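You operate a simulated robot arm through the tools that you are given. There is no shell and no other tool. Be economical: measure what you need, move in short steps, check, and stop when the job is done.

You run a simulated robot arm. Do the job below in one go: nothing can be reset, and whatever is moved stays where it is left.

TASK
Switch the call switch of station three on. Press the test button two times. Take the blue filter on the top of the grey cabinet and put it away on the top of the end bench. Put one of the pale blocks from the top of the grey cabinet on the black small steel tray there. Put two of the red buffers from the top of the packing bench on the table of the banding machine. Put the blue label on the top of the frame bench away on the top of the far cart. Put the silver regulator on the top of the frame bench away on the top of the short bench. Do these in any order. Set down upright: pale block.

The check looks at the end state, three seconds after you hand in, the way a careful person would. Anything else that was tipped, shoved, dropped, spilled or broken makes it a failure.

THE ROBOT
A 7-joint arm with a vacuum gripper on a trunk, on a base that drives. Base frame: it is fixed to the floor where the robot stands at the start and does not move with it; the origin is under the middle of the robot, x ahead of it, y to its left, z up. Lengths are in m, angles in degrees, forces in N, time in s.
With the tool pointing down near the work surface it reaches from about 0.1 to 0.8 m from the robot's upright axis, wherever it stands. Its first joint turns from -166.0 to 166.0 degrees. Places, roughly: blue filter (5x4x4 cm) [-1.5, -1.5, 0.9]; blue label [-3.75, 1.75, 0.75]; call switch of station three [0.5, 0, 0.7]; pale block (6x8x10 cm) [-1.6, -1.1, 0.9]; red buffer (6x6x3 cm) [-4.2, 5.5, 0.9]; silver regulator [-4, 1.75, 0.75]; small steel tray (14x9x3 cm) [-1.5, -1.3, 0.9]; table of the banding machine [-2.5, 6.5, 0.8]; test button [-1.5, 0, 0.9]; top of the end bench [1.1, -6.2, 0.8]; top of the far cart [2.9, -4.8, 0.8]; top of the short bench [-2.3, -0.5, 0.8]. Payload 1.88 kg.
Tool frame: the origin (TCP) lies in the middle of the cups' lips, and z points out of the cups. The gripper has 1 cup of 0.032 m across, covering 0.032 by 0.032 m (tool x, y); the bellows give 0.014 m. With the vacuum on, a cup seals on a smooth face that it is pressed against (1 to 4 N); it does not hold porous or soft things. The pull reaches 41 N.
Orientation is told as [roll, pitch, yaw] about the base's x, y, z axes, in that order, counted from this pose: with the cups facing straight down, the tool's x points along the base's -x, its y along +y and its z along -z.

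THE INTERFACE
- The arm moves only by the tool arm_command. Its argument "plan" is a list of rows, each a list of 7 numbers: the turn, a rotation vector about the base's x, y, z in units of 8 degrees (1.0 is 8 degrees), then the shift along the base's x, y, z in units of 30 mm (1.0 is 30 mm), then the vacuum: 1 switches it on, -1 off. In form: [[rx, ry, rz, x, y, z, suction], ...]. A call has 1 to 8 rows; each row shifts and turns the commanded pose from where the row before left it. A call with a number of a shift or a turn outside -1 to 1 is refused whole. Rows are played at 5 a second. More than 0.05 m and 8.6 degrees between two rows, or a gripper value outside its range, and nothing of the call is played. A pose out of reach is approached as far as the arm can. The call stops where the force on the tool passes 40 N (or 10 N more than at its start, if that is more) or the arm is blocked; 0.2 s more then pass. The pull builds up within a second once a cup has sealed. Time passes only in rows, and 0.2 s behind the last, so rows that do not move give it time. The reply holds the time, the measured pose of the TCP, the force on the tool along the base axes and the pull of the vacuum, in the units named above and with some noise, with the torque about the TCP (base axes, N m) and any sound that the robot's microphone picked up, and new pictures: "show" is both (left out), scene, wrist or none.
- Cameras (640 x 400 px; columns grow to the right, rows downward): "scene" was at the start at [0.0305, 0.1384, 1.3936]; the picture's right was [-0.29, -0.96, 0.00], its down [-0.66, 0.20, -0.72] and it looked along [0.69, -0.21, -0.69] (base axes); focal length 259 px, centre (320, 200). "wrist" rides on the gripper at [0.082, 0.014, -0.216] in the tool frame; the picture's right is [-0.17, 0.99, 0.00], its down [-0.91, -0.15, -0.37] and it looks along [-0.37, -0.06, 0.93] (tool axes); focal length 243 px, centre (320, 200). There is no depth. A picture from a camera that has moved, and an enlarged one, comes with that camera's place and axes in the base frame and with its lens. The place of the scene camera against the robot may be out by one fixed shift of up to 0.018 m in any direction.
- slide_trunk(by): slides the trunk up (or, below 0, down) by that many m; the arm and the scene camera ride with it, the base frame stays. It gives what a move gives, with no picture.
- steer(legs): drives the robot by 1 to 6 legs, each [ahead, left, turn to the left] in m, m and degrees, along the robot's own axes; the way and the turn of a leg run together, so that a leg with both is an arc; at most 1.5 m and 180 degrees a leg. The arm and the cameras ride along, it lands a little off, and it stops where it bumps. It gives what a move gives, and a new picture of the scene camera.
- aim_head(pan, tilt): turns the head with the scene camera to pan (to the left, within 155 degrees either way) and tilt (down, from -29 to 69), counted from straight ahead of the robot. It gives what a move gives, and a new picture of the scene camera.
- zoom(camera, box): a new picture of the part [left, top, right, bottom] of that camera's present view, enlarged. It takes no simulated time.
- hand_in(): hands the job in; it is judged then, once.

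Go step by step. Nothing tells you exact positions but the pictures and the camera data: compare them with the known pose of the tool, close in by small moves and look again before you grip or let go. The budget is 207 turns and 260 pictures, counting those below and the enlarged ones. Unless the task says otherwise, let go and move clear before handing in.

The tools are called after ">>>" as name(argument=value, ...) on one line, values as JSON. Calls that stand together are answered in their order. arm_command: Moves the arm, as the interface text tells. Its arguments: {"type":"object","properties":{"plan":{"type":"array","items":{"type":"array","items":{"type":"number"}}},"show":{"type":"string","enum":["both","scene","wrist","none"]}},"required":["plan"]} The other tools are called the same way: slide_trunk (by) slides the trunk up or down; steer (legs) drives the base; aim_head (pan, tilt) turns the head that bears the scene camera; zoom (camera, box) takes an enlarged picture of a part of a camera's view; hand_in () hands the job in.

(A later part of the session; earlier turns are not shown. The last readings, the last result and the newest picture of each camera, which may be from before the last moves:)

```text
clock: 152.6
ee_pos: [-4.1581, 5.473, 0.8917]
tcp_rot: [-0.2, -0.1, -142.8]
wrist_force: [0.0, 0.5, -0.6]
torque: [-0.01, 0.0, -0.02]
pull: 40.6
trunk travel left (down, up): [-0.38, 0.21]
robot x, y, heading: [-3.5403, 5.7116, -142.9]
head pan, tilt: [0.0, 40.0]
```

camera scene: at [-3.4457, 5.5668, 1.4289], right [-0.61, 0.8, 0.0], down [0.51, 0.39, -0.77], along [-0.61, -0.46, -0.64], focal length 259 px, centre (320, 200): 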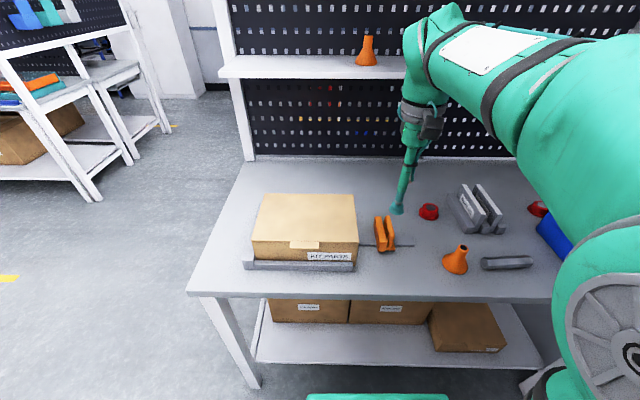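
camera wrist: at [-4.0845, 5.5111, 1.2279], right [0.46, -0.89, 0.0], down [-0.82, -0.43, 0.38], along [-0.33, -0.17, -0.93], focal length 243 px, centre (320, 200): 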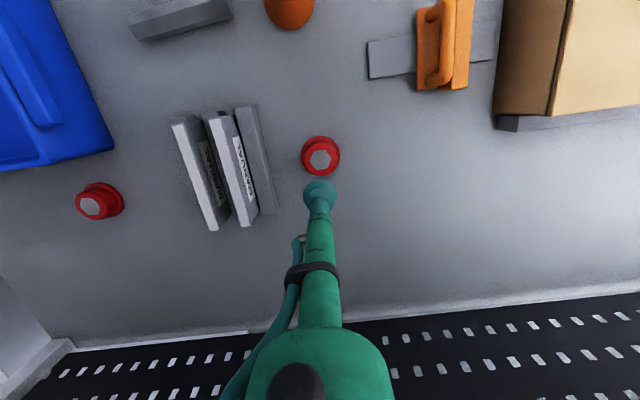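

Sealed. I lift, draw back and drive again to the banding machine.

>>> arm_command(plan=[[0, 0, 0, 0, 0, 0.5, 1], [0, 0, 0, 0, 0, 1, 1], [0, 0, 0, 0, 0, 1, 1], [0, 0, 0, 0, 0, 1, 1], [0, 0, 0, 0, 0, 1, 1], [0, 0, 0, 0.5, 0, 1, 1], [0, 0, 0, 1, -0.1, 0, 1], [0, 0, 0, 1, -0.1, 0, 1]], show="none")

>>> arm_command(plan=[[0, 0, 0, 1, -0.1, 0, 1], [0, 0, 0, 1, -0.1, 0, 1], [0, 0, 0, 1, -0.1, 0, 1], [0, 0, 0, 1, -0.1, 0, 1], [0, 0, 0, 1, -0.1, 0, 1], [0, 0, 0, 0.5, -0.1, 0, 1], [0, 0, 0, 0, 0, 0, 1]], show="none")

>>> steer(legs=[[-0.3, 0, 0], [0, 0, 180], [0.15, 0, 0], [0, 0.22, 0], [0.13, 0, 0]])

```text
clock: 154.4
ee_pos: [-4.083, 5.4696, 1.0568]
tcp_rot: [-0.2, -0.2, -142.8]
wrist_force: [0.3, -0.5, -0.7]
torque: [-0.01, -0.02, -0.01]
pull: 40.7
trunk travel left (down, up): [-0.38, 0.21]
robot x, y, heading: [-3.5362, 5.7136, -142.7]
head pan, tilt: [0.0, 40.0]
```

```text
clock: 156.0
ee_pos: [-3.9182, 5.4486, 1.0571]
tcp_rot: [-0.1, -0.1, -142.9]
wrist_force: [-0.2, -0.1, -0.3]
torque: [0.0, 0.01, 0.0]
pull: 40.4
trunk travel left (down, up): [-0.38, 0.21]
robot x, y, heading: [-3.5372, 5.7142, -142.8]
head pan, tilt: [0.0, 40.0]
```

```text
clock: 168.5
ee_pos: [-2.816, 6.4966, 1.0565]
tcp_rot: [-0.1, -0.1, 36.1]
wrist_force: [0.0, -0.3, -0.9]
torque: [-0.02, -0.01, -0.03]
pull: 40.2
trunk travel left (down, up): [-0.38, 0.21]
robot x, y, heading: [-3.2071, 6.2371, 36.2]
head pan, tilt: [0.0, 40.0]
camera scene: at [-3.267, 6.3857, 1.4289], right [0.59, -0.81, 0.0], down [-0.52, -0.38, -0.77], along [0.62, 0.45, -0.64], focal length 259 px, centre (320, 200)
```

scene: 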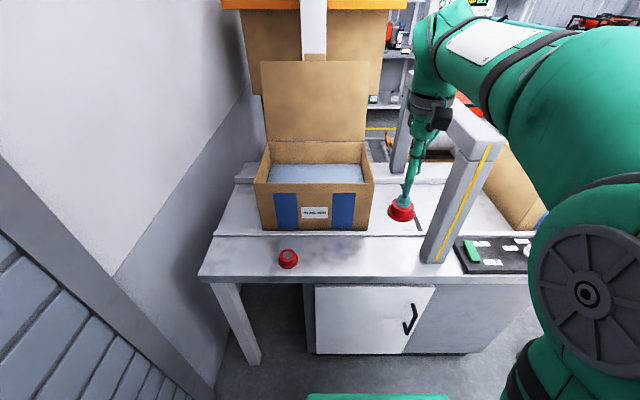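

I set the second buffer 14 cm right of the first, at about (-2.858, 6.642).

>>> arm_command(plan=[[0, 0, 0, -0.28, 0.97, 0, 1], [0, 0, 0, -0.28, 0.97, 0, 1], [0, 0, 0, -0.28, 0.97, 0, 1], [0, 0, 0, -0.28, 0.97, 0, 1], [0, 0, 0, -0.28, 0.97, 0, 1], [0, 0, 0, 0, 0, -1, 1], [0, 0, 0, 0, 0, -1, 1], [0, 0, 0, 0, 0, -1, 1]], show="none")

>>> arm_command(plan=[[0, 0, 0, 0, 0, -1, 1], [0, 0, 0, 0, 0, -1, 1], [0, 0, 0, 0, 0, -1, 1], [0, 0, 0, 0, 0, -1, 1], [0, 0, 0, 0, 0, -0.7, 1]], show="scene")

>>> zoom(camera="scene", box=[250, 200, 400, 300])

```text
clock: 170.3
ee_pos: [-2.8576, 6.6423, 0.9672]
tcp_rot: [0.1, -0.2, 36.0]
wrist_force: [-0.1, -1.3, -1.0]
torque: [0.05, 0.0, 0.0]
pull: 40.9
trunk travel left (down, up): [-0.38, 0.21]
robot x, y, heading: [-3.2022, 6.2377, 36.6]
head pan, tilt: [0.0, 40.0]
```

```text
clock: 171.5
ee_pos: [-2.8581, 6.6418, 0.8248]
tcp_rot: [-0.1, -0.1, 36.1]
wrist_force: [-0.9, 0.4, -0.4]
torque: [0.02, 0.0, -0.02]
pull: 40.6
trunk travel left (down, up): [-0.38, 0.21]
robot x, y, heading: [-3.2005, 6.2393, 36.1]
head pan, tilt: [0.0, 40.0]
camera scene: at [-3.267, 6.3857, 1.429], right [0.59, -0.81, 0.0], down [-0.52, -0.38, -0.77], along [0.62, 0.45, -0.64], focal length 259 px, centre (320, 200)
```

scene: 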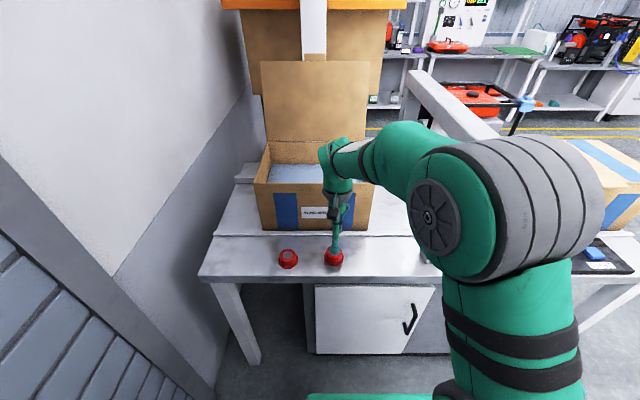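

```text
4.00 times, centred on (325, 250) of scene
camera zoom: at [-3.267, 6.3857, 1.429], right [0.59, -0.81, 0.0], down [-0.52, -0.38, -0.77], along [0.62, 0.45, -0.64], focal length 1036 px, centre (300, 0)
```

zoom: 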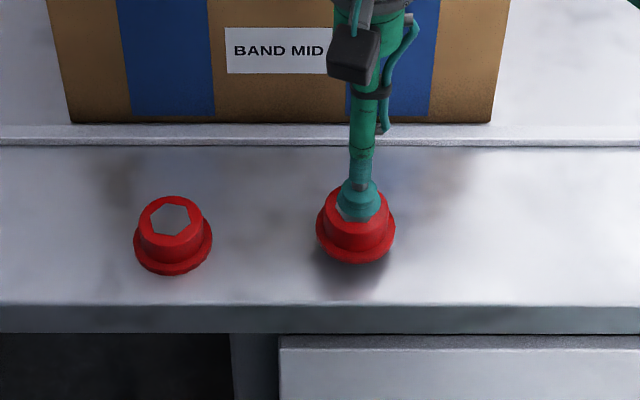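

Lowering the last 17 mm or so, then release and lift.

>>> arm_command(plan=[[0, 0, 0, 0, 0, -0.25, 1], [0, 0, 0, 0, 0, -0.15, 1], [0, 0, 0, 0, 0, -0.12, 1], [0, 0, 0, 0, 0, -0.08, 1]], show="none")

>>> zoom(camera="scene", box=[250, 200, 400, 300])

```text
clock: 172.5
ee_pos: [-2.8579, 6.6426, 0.8092]
tcp_rot: [-0.1, -0.2, 36.1]
wrist_force: [-2.4, -0.6, 4.2]
torque: [-0.03, 0.12, 0.04]
pull: 40.8
trunk travel left (down, up): [-0.38, 0.21]
robot x, y, heading: [-3.1991, 6.2408, 36.2]
head pan, tilt: [0.0, 40.0]
```

```text
4.00 times, centred on (325, 250) of scene
camera zoom: at [-3.2673, 6.3854, 1.4291], right [0.59, -0.81, 0.0], down [-0.52, -0.38, -0.77], along [0.62, 0.45, -0.64], focal length 1036 px, centre (300, 0)
```

zoom: 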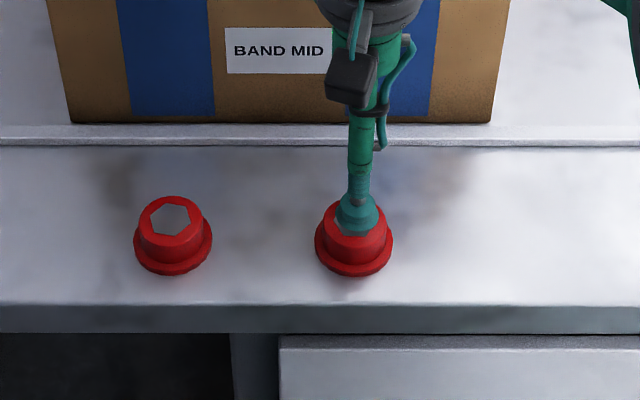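

>>> arm_command(plan=[[0, 0, 0, 0, 0, 0, -1], [0, 0, 0, 0, 0, 0, -1], [0, 0, 0, 0, 0, 0, -1], [0, 0, 0, 0, 0, 0.3, -1], [0, 0, 0, 0, 0, 1, -1], [0, 0, 0, 0, 0, 1, -1], [0, 0, 0, 0, 0, 1, -1], [0, 0, 0, 0, 0, 1, -1]], show="none")

>>> arm_command(plan=[[0, 0, 0, 0, 0, 1, -1], [0, 0, 0, 0, 0, 1, -1], [0, 0, 0, 0, 0, 1, -1], [0, 0, 0, 0.2, -0.9, 1, -1], [0, 0, 0, 0.2, -0.9, 0, -1], [0, 0, 0, 0.2, -0.9, 0, -1], [0, 0, 0, 0.1, -0.9, 0, -1], [0, 0, 0, 0.1, -0.9, 0, -1]], show="scene")

```text
clock: 174.3
ee_pos: [-2.8578, 6.6426, 0.936]
tcp_rot: [-0.1, -0.1, 36.1]
wrist_force: [-0.5, 0.0, 0.1]
torque: [-0.02, 0.01, 0.01]
pull: 0.1
trunk travel left (down, up): [-0.38, 0.21]
robot x, y, heading: [-3.2038, 6.241, 36.3]
head pan, tilt: [0.0, 40.0]
```

```text
clock: 176.1
ee_pos: [-2.8335, 6.5072, 1.0564]
tcp_rot: [-0.2, 0.0, 36.1]
wrist_force: [-0.4, -0.1, -0.1]
torque: [-0.03, 0.01, 0.0]
pull: 0.0
trunk travel left (down, up): [-0.38, 0.21]
robot x, y, heading: [-3.2012, 6.2364, 36.4]
head pan, tilt: [0.0, 40.0]
camera scene: at [-3.2669, 6.3859, 1.4289], right [0.59, -0.81, 0.0], down [-0.52, -0.38, -0.77], along [0.62, 0.45, -0.64], focal length 259 px, centre (320, 200)
```

scene: 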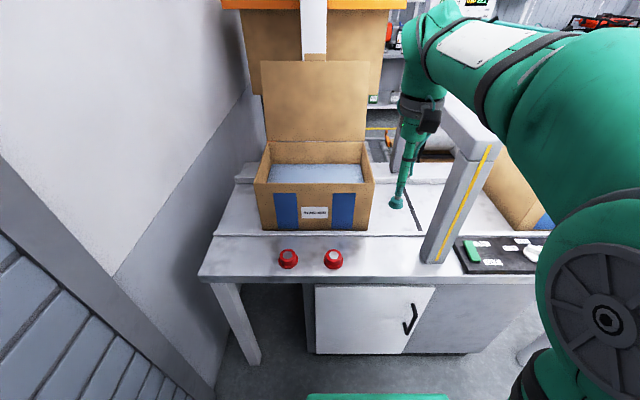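

Both buffers stand well. Next I go to the back aisle: back off, turn, and drive round the end of the rack.

>>> steer(legs=[[-0.3, 0, 0], [-0.28, -1.17, 0], [0, 0, -180], [0.83, 0.5, 0], [1.2, 0, 0]])

>>> aim_head(pan=50, tilt=25)

```text
clock: 201.5
ee_pos: [-4.6405, 3.0453, 1.0549]
tcp_rot: [-0.1, -0.1, -142.4]
wrist_force: [-1.0, -0.9, 0.3]
torque: [-0.04, -0.03, 0.0]
pull: 0.1
trunk travel left (down, up): [-0.38, 0.21]
robot x, y, heading: [-4.2762, 3.3224, -141.9]
head pan, tilt: [0.0, 40.0]
camera scene: at [-4.187, 3.1758, 1.4289], right [-0.61, 0.79, 0.0], down [0.51, 0.39, -0.77], along [-0.61, -0.47, -0.64], focal length 259 px, centre (320, 200)
```

scene: 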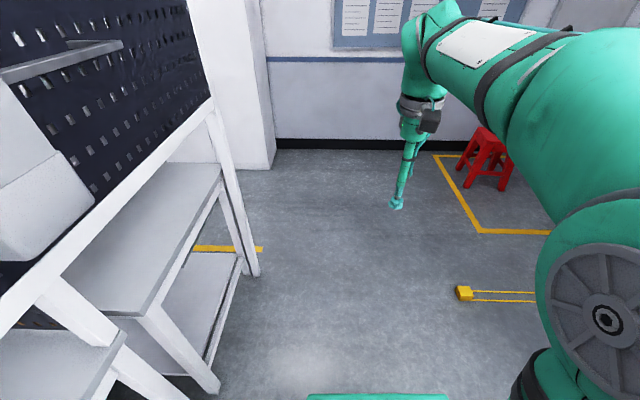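

```text
clock: 202.7
ee_pos: [-4.6406, 3.0454, 1.0573]
tcp_rot: [-0.1, -0.1, -142.3]
wrist_force: [-0.3, 0.1, 0.3]
torque: [0.01, 0.01, -0.01]
pull: 0.1
trunk travel left (down, up): [-0.38, 0.21]
robot x, y, heading: [-4.2766, 3.3211, -141.8]
head pan, tilt: [50.0, 25.0]
camera scene: at [-4.1234, 3.1358, 1.4522], right [-1.0, 0.04, 0.0], down [0.02, 0.42, -0.91], along [-0.04, -0.91, -0.42], focal length 259 px, centre (320, 200)
```

scene: 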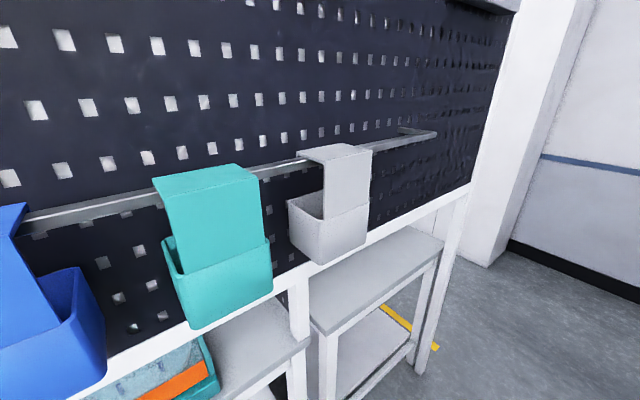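

The passage behind the rack is open. I drive on and then look left along the back aisle.

>>> steer(legs=[[1.5, 0, 0]])

>>> aim_head(pan=95, tilt=25)

```text
clock: 210.1
ee_pos: [-5.8365, 2.133, 1.0553]
tcp_rot: [-0.1, -0.1, -143.0]
wrist_force: [0.4, -0.4, 0.2]
torque: [0.0, 0.02, -0.01]
pull: 0.0
trunk travel left (down, up): [-0.38, 0.21]
robot x, y, heading: [-5.4733, 2.4046, -142.8]
head pan, tilt: [50.0, 25.0]
camera scene: at [-5.3182, 2.219, 1.4523], right [-1.0, 0.05, 0.0], down [0.02, 0.42, -0.91], along [-0.04, -0.91, -0.42], focal length 259 px, centre (320, 200)
```

scene: 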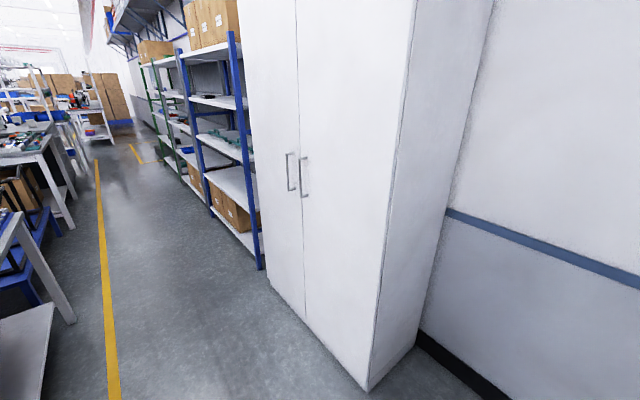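

```text
clock: 211.2
ee_pos: [-5.8364, 2.1324, 1.056]
tcp_rot: [-0.1, -0.1, -142.9]
wrist_force: [-0.2, 0.5, -0.4]
torque: [0.03, 0.0, -0.03]
pull: 0.1
trunk travel left (down, up): [-0.38, 0.21]
robot x, y, heading: [-5.4744, 2.405, -142.6]
head pan, tilt: [95.0, 25.0]
camera scene: at [-5.2519, 2.2428, 1.4523], right [-0.74, -0.67, 0.0], down [-0.28, 0.31, -0.91], along [0.61, -0.67, -0.42], focal length 259 px, centre (320, 200)
```

scene: 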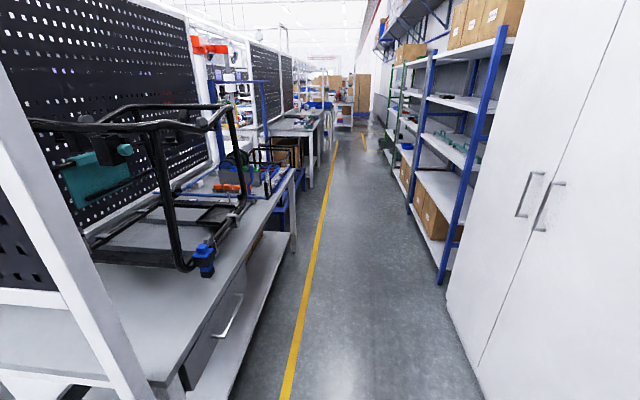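

The frame bench holds a black tube frame; I zoom to find the blue label and silver regulator.

>>> zoom(camera="scene", box=[60, 110, 300, 320])

>>> steer(legs=[[0.1, 0, 0], [0, 0, 177], [0, -0.8, 0]])

>>> aim_head(pan=-30, tilt=35)

```text
1.90 times, centred on (180, 215) of scene
camera zoom: at [-5.2519, 2.2428, 1.4523], right [-0.74, -0.67, 0.0], down [-0.28, 0.31, -0.91], along [0.61, -0.67, -0.42], focal length 493 px, centre (587, 171)
```

zoom: 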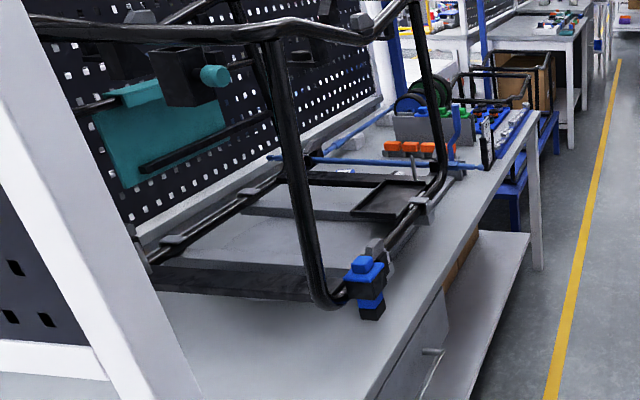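

```text
clock: 223.5
ee_pos: [-4.7249, 1.9339, 1.0563]
tcp_rot: [0.0, 0.0, 33.9]
wrist_force: [0.0, 0.3, -0.7]
torque: [0.01, -0.01, 0.0]
pull: 0.0
trunk travel left (down, up): [-0.38, 0.21]
robot x, y, heading: [-5.1073, 1.6832, 34.0]
head pan, tilt: [95.0, 25.0]
camera scene: at [-5.2908, 1.8537, 1.4522], right [0.78, 0.63, 0.0], down [0.27, -0.33, -0.91], along [-0.57, 0.7, -0.42], focal length 259 px, centre (320, 200)
```

scene: 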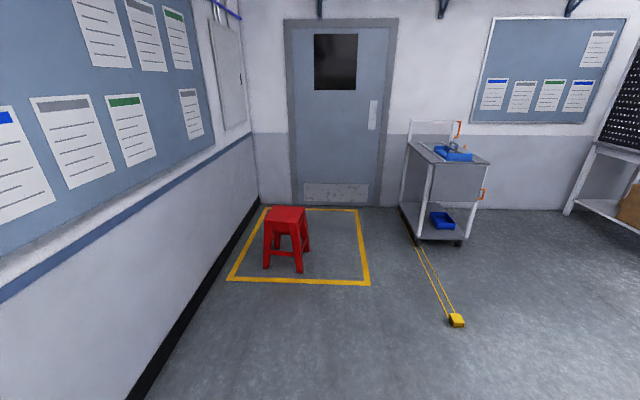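

```text
clock: 225.6
ee_pos: [-4.7243, 1.9351, 1.0559]
tcp_rot: [-0.1, -0.1, 34.0]
wrist_force: [0.8, -0.2, 0.4]
torque: [0.0, 0.02, 0.02]
pull: 0.1
trunk travel left (down, up): [-0.38, 0.21]
robot x, y, heading: [-5.1087, 1.6796, 34.2]
head pan, tilt: [-30.0, 35.0]
camera scene: at [-5.1448, 1.7883, 1.4365], right [0.07, -1.0, 0.0], down [-0.57, -0.04, -0.82], along [0.82, 0.06, -0.57], focal length 259 px, centre (320, 200)
```

scene: 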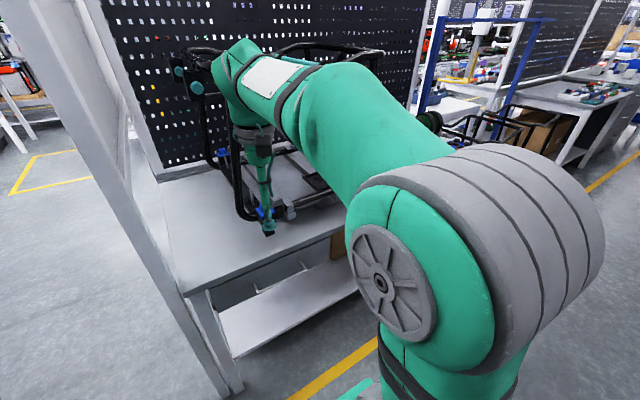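

I strafe further right to be before the frame and look at it.

>>> steer(legs=[[0, -0.55, 0]])

>>> aim_head(pan=0, tilt=40)

>>> zoom(camera="wrist", box=[0, 0, 640, 400])

```text
clock: 228.7
ee_pos: [-4.4158, 1.4786, 1.0557]
tcp_rot: [-0.1, -0.1, 34.0]
wrist_force: [-0.3, 0.5, -0.6]
torque: [-0.02, -0.01, -0.01]
pull: 0.0
trunk travel left (down, up): [-0.38, 0.21]
robot x, y, heading: [-4.7956, 1.2262, 34.0]
head pan, tilt: [-30.0, 35.0]
camera scene: at [-4.836, 1.3317, 1.4365], right [0.07, -1.0, 0.0], down [-0.57, -0.04, -0.82], along [0.82, 0.06, -0.57], focal length 259 px, centre (320, 200)
```

scene: 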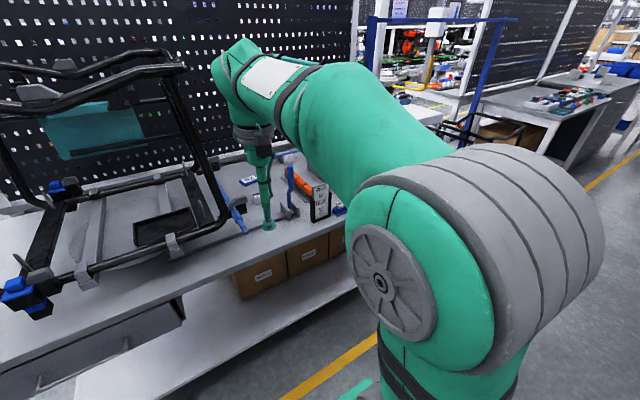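

```text
clock: 229.7
ee_pos: [-4.4156, 1.477, 1.0555]
tcp_rot: [-0.1, 0.0, 34.0]
wrist_force: [-0.3, 0.4, 0.4]
torque: [0.0, -0.02, -0.01]
pull: 0.0
trunk travel left (down, up): [-0.38, 0.21]
robot x, y, heading: [-4.794, 1.2239, 34.3]
head pan, tilt: [0.0, 40.0]
camera scene: at [-4.8534, 1.3729, 1.4289], right [0.56, -0.83, 0.0], down [-0.53, -0.36, -0.77], along [0.63, 0.43, -0.64], focal length 259 px, centre (320, 200)
```

scene: 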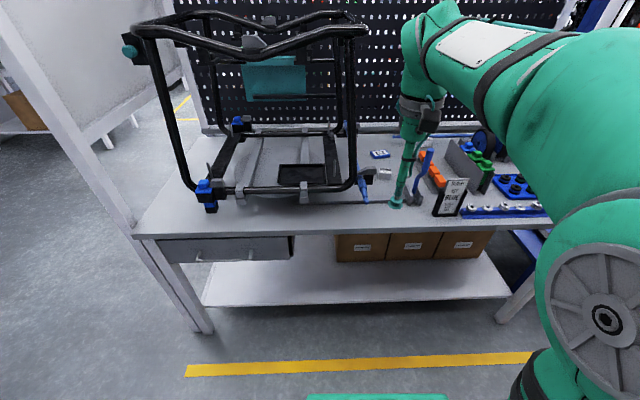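

```text
1.00 times, centred on (320, 200) of wrist (not enlarged: the box is as wide or as high as the picture)
camera zoom: at [-4.4923, 1.4431, 1.2711], right [-0.41, 0.91, 0.0], down [0.84, 0.38, 0.38], along [0.34, 0.15, -0.93], focal length 243 px, centre (320, 200)
```

zoom: 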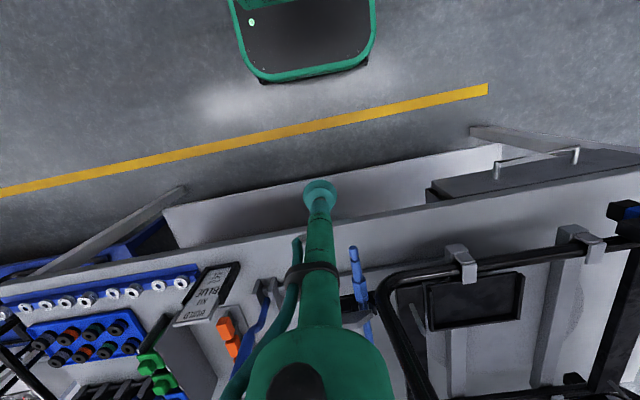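

I zoom on the small items right of the frame.

>>> zoom(camera="scene", box=[340, 130, 470, 220])

>>> zoom(camera="scene", box=[190, 120, 380, 230])

```text
4.44 times, centred on (405, 175) of scene
camera zoom: at [-4.8534, 1.3729, 1.4289], right [0.56, -0.83, 0.0], down [-0.53, -0.36, -0.77], along [0.63, 0.43, -0.64], focal length 1151 px, centre (-58, 311)
```

zoom: 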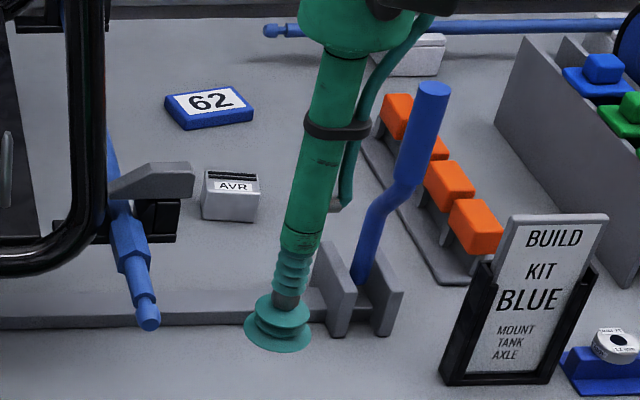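

```text
3.37 times, centred on (285, 175) of scene
camera zoom: at [-4.8534, 1.3729, 1.4289], right [0.56, -0.83, 0.0], down [-0.53, -0.36, -0.77], along [0.63, 0.43, -0.64], focal length 873 px, centre (438, 284)
```

zoom: 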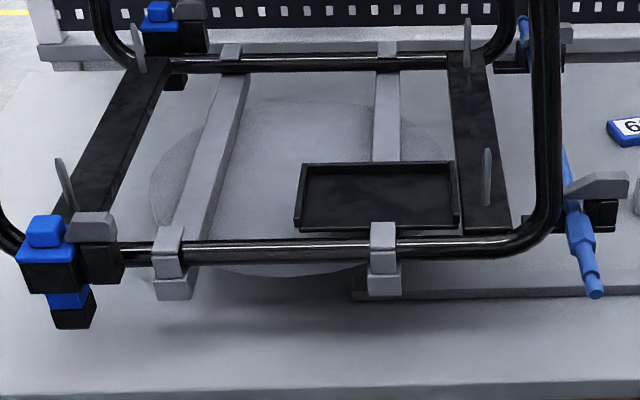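

The blue label is the "62" plate and the silver regulator is the "AVR" block. I raise the tool a little and drive closer.

>>> arm_command(plan=[[0, 0, 0, 0, 0, 1, -1], [0, 0, 0, 0, 0, 1, -1], [0, 0, 0, 0, 0, 1, -1]], show="none")

>>> steer(legs=[[0.27, 0, 0]])

>>> zoom(camera="wrist", box=[0, 0, 640, 400])

```text
clock: 230.5
ee_pos: [-4.4145, 1.4786, 1.147]
tcp_rot: [-0.1, -0.1, 34.1]
wrist_force: [0.7, -0.9, 0.0]
torque: [0.0, -0.02, 0.02]
pull: 0.0
trunk travel left (down, up): [-0.38, 0.21]
robot x, y, heading: [-4.7955, 1.2219, 34.0]
head pan, tilt: [0.0, 40.0]
```

```text
clock: 232.4
ee_pos: [-4.1915, 1.631, 1.146]
tcp_rot: [-0.1, -0.1, 34.1]
wrist_force: [0.3, -0.3, -0.3]
torque: [-0.05, -0.01, 0.01]
pull: 0.0
trunk travel left (down, up): [-0.38, 0.21]
robot x, y, heading: [-4.5671, 1.3745, 34.2]
head pan, tilt: [0.0, 40.0]
camera scene: at [-4.6287, 1.5254, 1.4289], right [0.56, -0.83, 0.0], down [-0.53, -0.36, -0.77], along [0.63, 0.43, -0.64], focal length 259 px, centre (320, 200)
```

scene: 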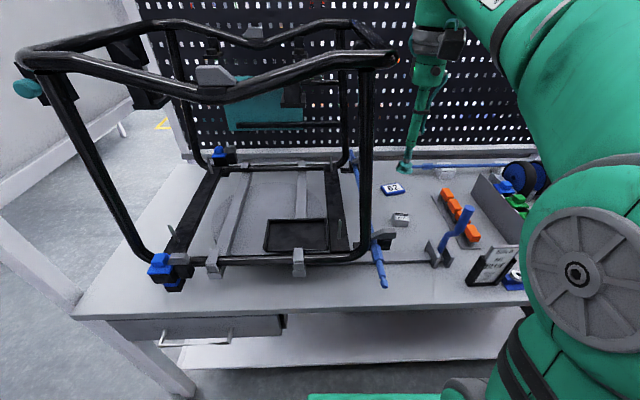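

```text
1.00 times, centred on (320, 200) of wrist (not enlarged: the box is as wide or as high as the picture)
camera zoom: at [-4.267, 1.5957, 1.3618], right [-0.41, 0.91, 0.0], down [0.84, 0.38, 0.38], along [0.34, 0.15, -0.93], focal length 243 px, centre (320, 200)
```

zoom: 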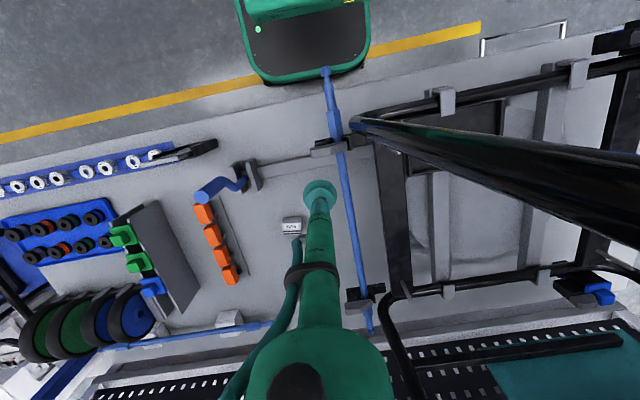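

AVR is at roughly (-3.94, 1.65). I move the tool partway over to it and look again.

>>> arm_command(plan=[[0, 0, 0, 0.9, -0.1, -0.3, -1], [0, 0, 0, 0.9, 0, -0.3, -1], [0, 0, 0, 0.9, 0, -0.3, -1], [0, 0, 0, 0.9, 0, -0.3, -1], [0, 0, 0, 0.9, 0, -0.3, -1], [0, 0, 0, 0.9, 0, -0.3, -1], [0, 0, 0, 0.9, 0, -0.3, -1], [0, 0, 0, 0.9, 0, -0.3, -1]], show="wrist")

>>> zoom(camera="wrist", box=[240, 110, 360, 210])

>>> zoom(camera="scene", box=[340, 140, 480, 240])

```text
clock: 234.2
ee_pos: [-3.9749, 1.6275, 1.0748]
tcp_rot: [-0.1, -0.1, 34.1]
wrist_force: [0.4, 0.6, 0.9]
torque: [0.0, -0.01, -0.02]
pull: 0.0
trunk travel left (down, up): [-0.38, 0.21]
robot x, y, heading: [-4.5679, 1.3755, 34.2]
head pan, tilt: [0.0, 40.0]
camera wrist: at [-4.051, 1.5934, 1.29], right [-0.42, 0.91, 0.0], down [0.84, 0.39, 0.38], along [0.34, 0.16, -0.93], focal length 243 px, centre (320, 200)
```

wrist: 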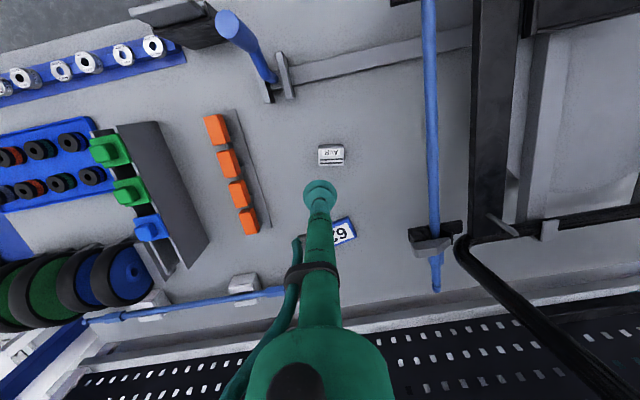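

```text
4.00 times, centred on (300, 160) of wrist
camera zoom: at [-4.051, 1.5934, 1.29], right [-0.42, 0.91, 0.0], down [0.84, 0.39, 0.38], along [0.34, 0.16, -0.93], focal length 970 px, centre (400, 360)
```

zoom: 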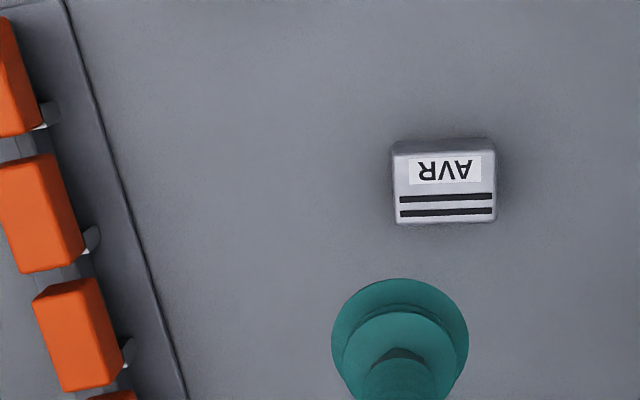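

```text
4.00 times, centred on (410, 190) of scene
camera zoom: at [-4.6287, 1.5255, 1.4289], right [0.56, -0.83, 0.0], down [-0.53, -0.36, -0.77], along [0.63, 0.43, -0.64], focal length 1036 px, centre (-40, 240)
```

zoom: 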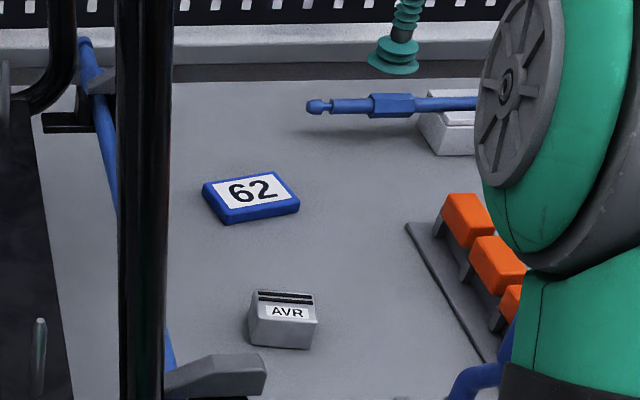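

AVR centre is at about (-3.972, 1.656), top near z 0.81. I align and descend part-way.

>>> arm_command(plan=[[0, 0, 0, 0.1, 0.95, 0, -1], [0, 0, 0, 0, 0, -1, -1], [0, 0, 0, 0, 0, -1, -1], [0, 0, 0, 0, 0, -1, -1], [0, 0, 0, 0, 0, -1, -1], [0, 0, 0, 0, 0, -1, -1], [0, 0, 0, 0, 0, 0, -1]], show="none")

>>> zoom(camera="wrist", box=[260, 130, 380, 220])

>>> zoom(camera="scene", box=[340, 140, 480, 240])

```text
clock: 235.8
ee_pos: [-3.97, 1.6559, 0.924]
tcp_rot: [-0.1, 0.0, 34.0]
wrist_force: [-0.6, -0.2, 0.6]
torque: [-0.01, 0.03, 0.0]
pull: 0.1
trunk travel left (down, up): [-0.38, 0.21]
robot x, y, heading: [-4.5683, 1.3733, 34.0]
head pan, tilt: [0.0, 40.0]
```

```text
4.44 times, centred on (320, 175) of wrist
camera zoom: at [-4.0476, 1.6219, 1.1395], right [-0.41, 0.91, 0.0], down [0.84, 0.38, 0.38], along [0.34, 0.15, -0.93], focal length 1078 px, centre (320, 311)
```

zoom: 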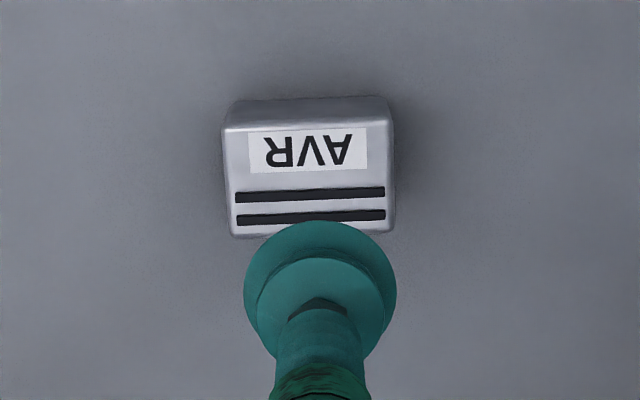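

```text
4.00 times, centred on (410, 190) of scene
camera zoom: at [-4.6285, 1.5255, 1.4289], right [0.56, -0.83, 0.0], down [-0.53, -0.36, -0.77], along [0.63, 0.43, -0.64], focal length 1036 px, centre (-40, 240)
```

zoom: 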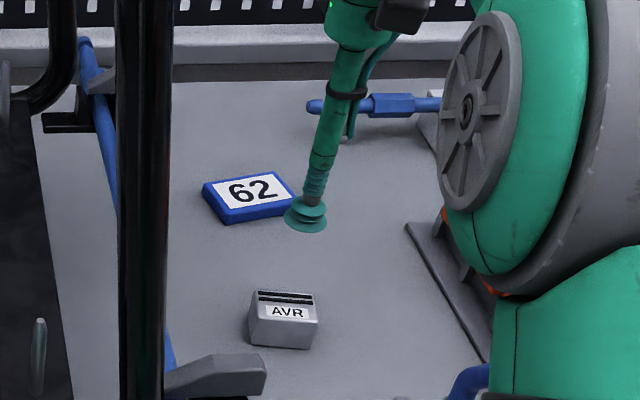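

Apparent-size scaling puts the top at z ≈ 0.80, x ≈ -3.964. I shift 6 mm and descend with vacuum on.

>>> arm_command(plan=[[0, 0, 0, 0.2, 0, -1, -1], [0, 0, 0, 0, 0, -1, -1], [0, 0, 0, 0, 0, -1, 1], [0, 0, 0, 0, 0, -0.4, 1], [0, 0, 0, 0, 0, -0.2, 1], [0, 0, 0, 0, 0, 0, 1]], show="none")

>>> zoom(camera="wrist", box=[260, 130, 380, 220])

>>> zoom(camera="scene", box=[340, 140, 480, 240])

```text
clock: 237.2
ee_pos: [-3.9644, 1.6555, 0.8189]
tcp_rot: [-0.2, -0.4, 34.0]
wrist_force: [1.3, 0.7, 21.3]
torque: [-0.06, 0.04, -0.05]
pull: 0.0
trunk travel left (down, up): [-0.38, 0.21]
robot x, y, heading: [-4.5678, 1.3765, 34.1]
head pan, tilt: [0.0, 40.0]
```

```text
4.44 times, centred on (320, 175) of wrist
camera zoom: at [-4.0427, 1.621, 1.0338], right [-0.41, 0.91, 0.0], down [0.84, 0.38, 0.38], along [0.35, 0.16, -0.92], focal length 1078 px, centre (320, 311)
```

zoom: 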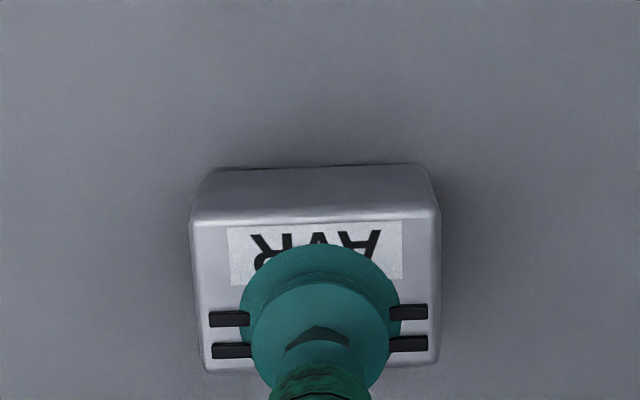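

```text
4.00 times, centred on (410, 190) of scene
camera zoom: at [-4.6298, 1.525, 1.4291], right [0.56, -0.83, 0.0], down [-0.53, -0.36, -0.77], along [0.63, 0.43, -0.64], focal length 1036 px, centre (-40, 240)
```

zoom: 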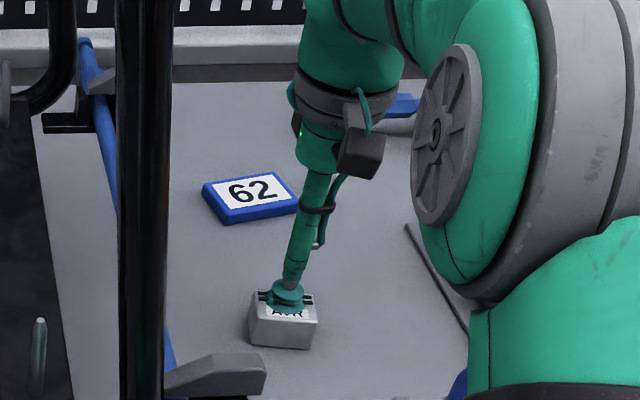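

Contact at about z 0.825 but no seal - the dark ribs lie under the rim. I ease the pressure and see whether it seals with light force.

>>> arm_command(plan=[[0, 0, 0, 0, 0, 0.2, 1], [0, 0, 0, 0, 0, 0, 1], [0, 0, 0, 0, 0, 0, 1], [0, 0, 0, 0, 0, 0, 1]], show="none")

>>> zoom(camera="wrist", box=[290, 160, 350, 220])

```text
clock: 238.2
ee_pos: [-3.9661, 1.6564, 0.8208]
tcp_rot: [-0.1, -0.1, 34.0]
wrist_force: [0.3, -0.6, 0.3]
torque: [-0.01, 0.09, -0.01]
pull: 40.8
trunk travel left (down, up): [-0.38, 0.21]
robot x, y, heading: [-4.5703, 1.3793, 34.1]
head pan, tilt: [0.0, 40.0]
```

```text
6.67 times, centred on (320, 190) of wrist
camera zoom: at [-4.0424, 1.6212, 1.0371], right [-0.41, 0.91, 0.0], down [0.84, 0.38, 0.37], along [0.34, 0.15, -0.93], focal length 1618 px, centre (320, 267)
```

zoom: 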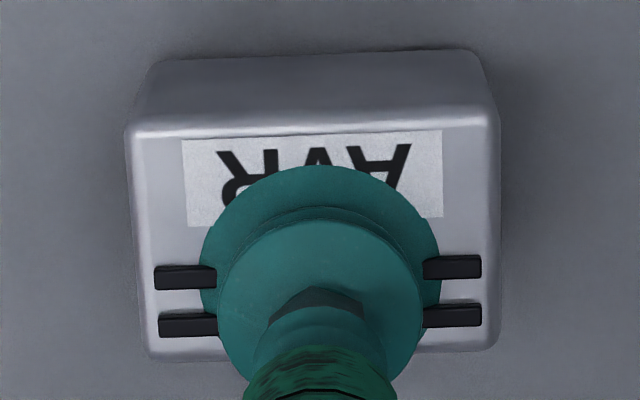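

It sealed with light force. I lift straight up and draw back high.

>>> arm_command(plan=[[0, 0, 0, 0, 0, 0.5, 1], [0, 0, 0, 0, 0, 1, 1], [0, 0, 0, 0, 0, 1, 1], [0, 0, 0, 0, 0, 1, 1], [0, 0, 0, 0, 0, 1, 1], [0, 0, 0, 0, 0, 1, 1], [0, 0, 0, 0, 0, 1, 1], [0, 0, 0, 0, 0, 1, 1]], show="none")

>>> arm_command(plan=[[0, 0, 0, 0, 0, 1, 1], [0, 0, 0, 0, 0, 1, 1], [0, 0, 0, 0, 0, 1, 1], [0, 0, 0, -0.8, -0.53, 0.8, 1], [0, 0, 0, -0.8, -0.53, 0, 1], [0, 0, 0, -0.8, -0.53, 0, 1], [0, 0, 0, -0.8, -0.53, 0, 1], [0, 0, 0, -0.8, -0.53, 0, 1]], show="scene")

```text
clock: 240.0
ee_pos: [-3.965, 1.6555, 1.0489]
tcp_rot: [0.0, -0.2, 34.0]
wrist_force: [-0.9, 1.2, 0.0]
torque: [-0.01, 0.01, 0.01]
pull: 0.1
trunk travel left (down, up): [-0.38, 0.21]
robot x, y, heading: [-4.5679, 1.3774, 34.1]
head pan, tilt: [0.0, 40.0]
```

```text
clock: 241.8
ee_pos: [-4.0871, 1.5749, 1.15]
tcp_rot: [-0.1, -0.1, 34.0]
wrist_force: [0.1, -0.2, 0.1]
torque: [-0.02, 0.01, 0.01]
pull: 0.1
out of reach, approached as far as the arm can: row 3
trunk travel left (down, up): [-0.38, 0.21]
robot x, y, heading: [-4.5698, 1.3767, 34.0]
head pan, tilt: [0.0, 40.0]
camera scene: at [-4.6287, 1.5255, 1.4289], right [0.56, -0.83, 0.0], down [-0.53, -0.36, -0.77], along [0.63, 0.43, -0.64], focal length 259 px, centre (320, 200)
```

scene: 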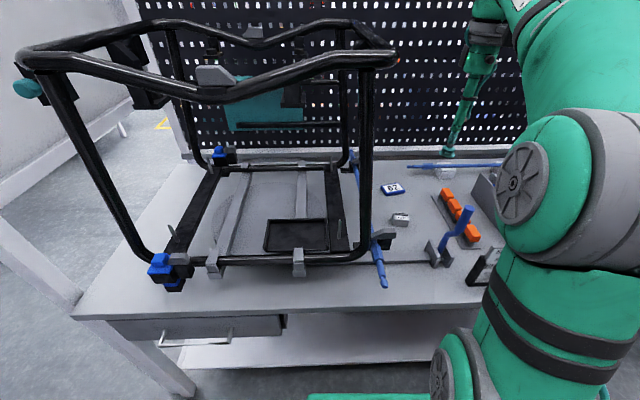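

The seal was lost at lift-off; I check where the regulator is.

>>> zoom(camera="scene", box=[350, 170, 470, 250])

>>> zoom(camera="wrist", box=[200, 100, 440, 280])

```text
5.00 times, centred on (410, 210) of scene
camera zoom: at [-4.6287, 1.5255, 1.4289], right [0.56, -0.83, 0.0], down [-0.53, -0.36, -0.77], along [0.63, 0.43, -0.64], focal length 1295 px, centre (-130, 150)
```

zoom: 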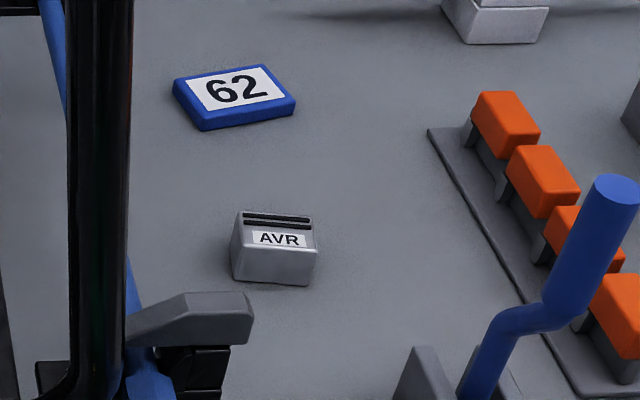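

```text
2.22 times, centred on (320, 190) of wrist
camera zoom: at [-4.163, 1.5408, 1.3652], right [-0.41, 0.91, 0.0], down [0.84, 0.38, 0.38], along [0.34, 0.15, -0.93], focal length 539 px, centre (320, 222)
```

zoom: 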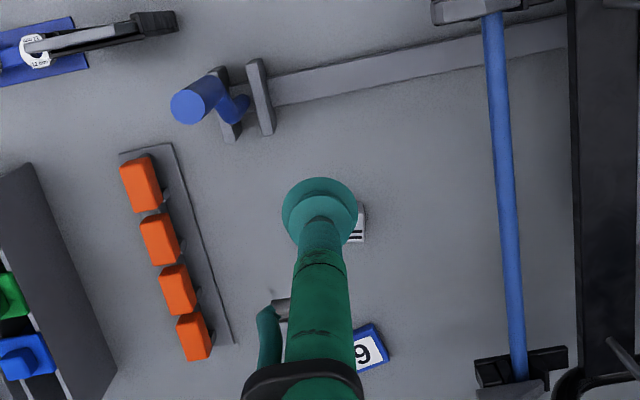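

The regulator is still upright in place. I go back above it and look closely before another, slower try.

>>> arm_command(plan=[[0, 0, 0, 0.8, 0.53, -0.8, -1], [0, 0, 0, 0.8, 0.53, -1, -1], [0, 0, 0, 0.8, 0.53, -1, -1], [0, 0, 0, 0.8, 0.53, -1, -1], [0, 0, 0, 0.8, 0.53, -1, -1], [0, 0, 0, 0, 0, -1, -1], [0, 0, 0, 0, 0, -1, -1], [0, 0, 0, 0, 0, -0.8, -1]], show="none")

>>> zoom(camera="wrist", box=[260, 130, 380, 220])

```text
clock: 243.6
ee_pos: [-3.9685, 1.6554, 0.9227]
tcp_rot: [-0.1, 0.0, 34.1]
wrist_force: [-0.8, 0.1, 0.2]
torque: [-0.03, -0.01, 0.01]
pull: 0.0
trunk travel left (down, up): [-0.38, 0.21]
robot x, y, heading: [-4.5686, 1.3752, 34.3]
head pan, tilt: [0.0, 40.0]
```

```text
4.44 times, centred on (320, 175) of wrist
camera zoom: at [-4.043, 1.6206, 1.1382], right [-0.42, 0.91, 0.0], down [0.84, 0.39, 0.38], along [0.34, 0.16, -0.93], focal length 1078 px, centre (320, 311)
```

zoom: 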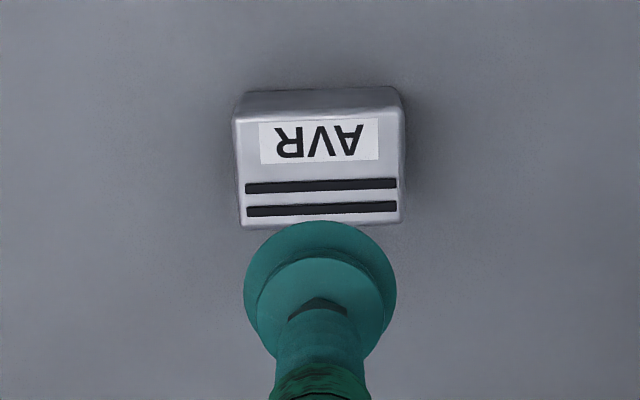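

Nicely centred laterally. I shift 2 mm to the label side and lower gently until it seals.

>>> arm_command(plan=[[0, 0, 0, -0.06, -0.04, -1, -1], [0, 0, 0, 0, 0, -1, -1], [0, 0, 0, 0, 0, -0.8, 1], [0, 0, 0, 0, 0, -0.2, 1], [0, 0, 0, 0, 0, -0.1, 1], [0, 0, 0, 0, 0, 0, 1], [0, 0, 0, 0, 0, 0, 1], [0, 0, 0, 0, 0, 0, 1]], show="none")

```text
clock: 245.4
ee_pos: [-3.9666, 1.6547, 0.8315]
tcp_rot: [-0.1, -0.3, 34.1]
wrist_force: [6.1, -0.6, 20.3]
torque: [0.0, 0.1, 0.0]
pull: 40.8
trunk travel left (down, up): [-0.38, 0.21]
robot x, y, heading: [-4.5695, 1.3765, 34.3]
head pan, tilt: [0.0, 40.0]
```

Sealed again. I lift very slowly and watch the pull.

>>> arm_command(plan=[[0, 0, 0, 0, 0, 0.1, 1], [0, 0, 0, 0, 0, 0.1, 1], [0, 0, 0, 0, 0, 0.1, 1], [0, 0, 0, 0, 0, 0.1, 1], [0, 0, 0, 0, 0, 0.1, 1], [0, 0, 0, 0, 0, 0, 1], [0, 0, 0, 0, 0, 0, 1]], show="none")

>>> zoom(camera="scene", box=[350, 170, 470, 250])

```text
clock: 247.0
ee_pos: [-3.9681, 1.6544, 0.8449]
tcp_rot: [-0.2, -0.2, 34.0]
wrist_force: [-0.7, 0.4, -1.0]
torque: [0.01, -0.07, -0.04]
pull: 39.9
trunk travel left (down, up): [-0.38, 0.21]
robot x, y, heading: [-4.5689, 1.3751, 34.2]
head pan, tilt: [0.0, 40.0]
```

```text
5.00 times, centred on (410, 210) of scene
camera zoom: at [-4.6287, 1.5254, 1.4289], right [0.56, -0.83, 0.0], down [-0.53, -0.36, -0.77], along [0.63, 0.43, -0.64], focal length 1295 px, centre (-130, 150)
```

zoom: 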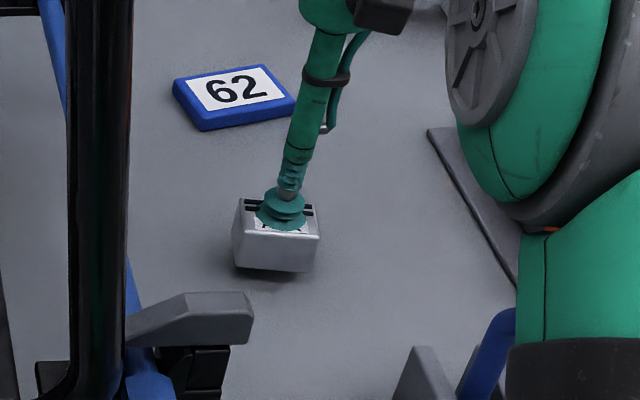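

It is off the bench and held. I raise it slowly and steadily.

>>> arm_command(plan=[[0, 0, 0, 0, 0, 0.2, 1], [0, 0, 0, 0, 0, 0.3, 1], [0, 0, 0, 0, 0, 0.4, 1], [0, 0, 0, 0, 0, 0.5, 1], [0, 0, 0, 0, 0, 0.6, 1], [0, 0, 0, 0, 0, 0.7, 1], [0, 0, 0, 0, 0, 0.7, 1], [0, 0, 0, 0, 0, 0.6, 1]], show="none")

>>> arm_command(plan=[[0, 0, 0, 0, 0, 0.6, 1], [0, 0, 0, -0.2, -0.13, 0.6, 1], [0, 0, 0, -0.4, -0.27, 0.6, 1], [0, 0, 0, -0.5, -0.34, 0.6, 1], [0, 0, 0, -0.6, -0.4, 0.4, 1], [0, 0, 0, -0.6, -0.4, 0.3, 1], [0, 0, 0, -0.6, -0.4, 0.2, 1], [0, 0, 0, -0.6, -0.4, 0, 1]], show="scene")

```text
clock: 248.8
ee_pos: [-3.9681, 1.654, 0.9647]
tcp_rot: [-0.1, -0.1, 34.0]
wrist_force: [0.6, -0.2, -0.8]
torque: [0.01, 0.04, 0.01]
pull: 40.6
trunk travel left (down, up): [-0.38, 0.21]
robot x, y, heading: [-4.5656, 1.3793, 34.4]
head pan, tilt: [0.0, 40.0]
```

```text
clock: 250.6
ee_pos: [-4.0721, 1.5847, 1.0627]
tcp_rot: [-0.1, -0.1, 33.9]
wrist_force: [0.4, 0.0, -0.6]
torque: [0.0, 0.02, 0.03]
pull: 40.6
trunk travel left (down, up): [-0.38, 0.21]
robot x, y, heading: [-4.5696, 1.3757, 34.3]
head pan, tilt: [0.0, 40.0]
camera scene: at [-4.6287, 1.5255, 1.4289], right [0.56, -0.83, 0.0], down [-0.53, -0.36, -0.77], along [0.63, 0.43, -0.64], focal length 259 px, centre (320, 200)
```

scene: 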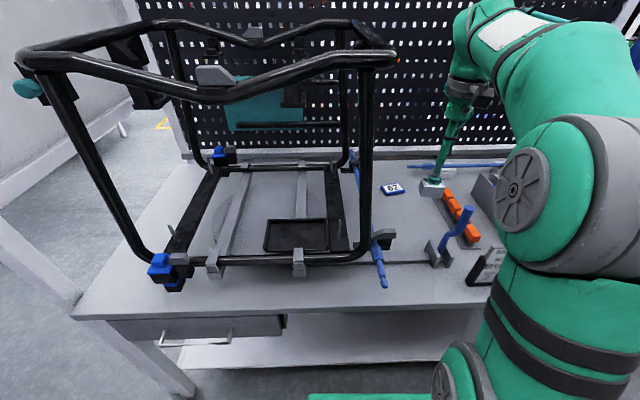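

Held well. I draw in a little more, back off and strafe right down the aisle toward the short bench.

>>> arm_command(plan=[[0, 0, 0, -0.6, -0.4, 0, 1], [0, 0, 0, -0.6, -0.4, 0, 1], [0, 0, 0, -0.6, -0.4, 0, 1], [0, 0, 0, -0.6, -0.4, 0, 1], [0, 0, 0, -0.3, -0.2, 0, 1]], show="none")

>>> steer(legs=[[-0.22, 0, 0], [0, -1.3, 0]])

>>> aim_head(pan=-50, tilt=28)

```text
clock: 251.8
ee_pos: [-4.1541, 1.5308, 1.0631]
tcp_rot: [0.0, -0.2, 34.1]
wrist_force: [0.1, 0.0, -0.6]
torque: [-0.05, 0.0, -0.01]
pull: 41.3
trunk travel left (down, up): [-0.38, 0.21]
robot x, y, heading: [-4.5663, 1.376, 34.2]
head pan, tilt: [0.0, 40.0]
```

```text
clock: 259.6
ee_pos: [-3.6067, 0.3273, 1.063]
tcp_rot: [0.0, -0.1, 33.9]
wrist_force: [0.4, 0.0, -0.7]
torque: [-0.01, 0.02, -0.02]
pull: 41.1
trunk travel left (down, up): [-0.38, 0.21]
robot x, y, heading: [-4.0188, 0.1703, 34.0]
head pan, tilt: [0.0, 40.0]
camera scene: at [-4.0816, 0.3224, 1.4289], right [0.56, -0.83, 0.0], down [-0.53, -0.36, -0.77], along [0.63, 0.43, -0.64], focal length 259 px, centre (320, 200)
```

scene: 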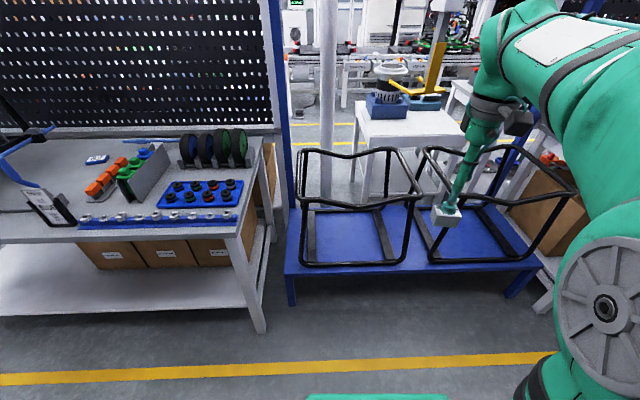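

```text
clock: 260.8
ee_pos: [-3.6078, 0.3273, 1.063]
tcp_rot: [-0.1, -0.1, 33.9]
wrist_force: [-0.4, 0.0, -1.7]
torque: [0.03, 0.0, 0.02]
pull: 40.2
trunk travel left (down, up): [-0.38, 0.21]
robot x, y, heading: [-4.0194, 0.1712, 34.2]
head pan, tilt: [-50.0, 28.0]
camera scene: at [-4.0643, 0.2498, 1.4474], right [-0.27, -0.96, 0.0], down [-0.45, 0.13, -0.88], along [0.85, -0.24, -0.47], focal length 259 px, centre (320, 200)
```

scene: 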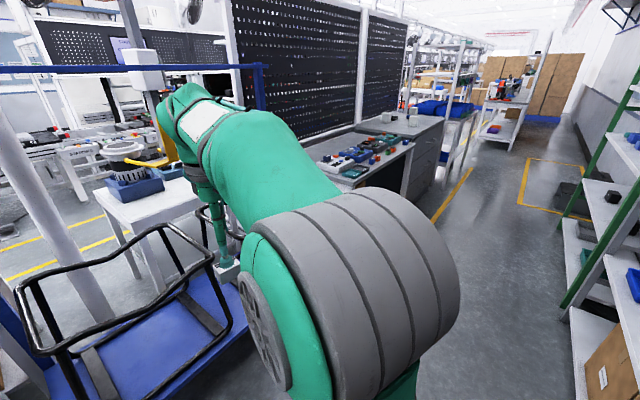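

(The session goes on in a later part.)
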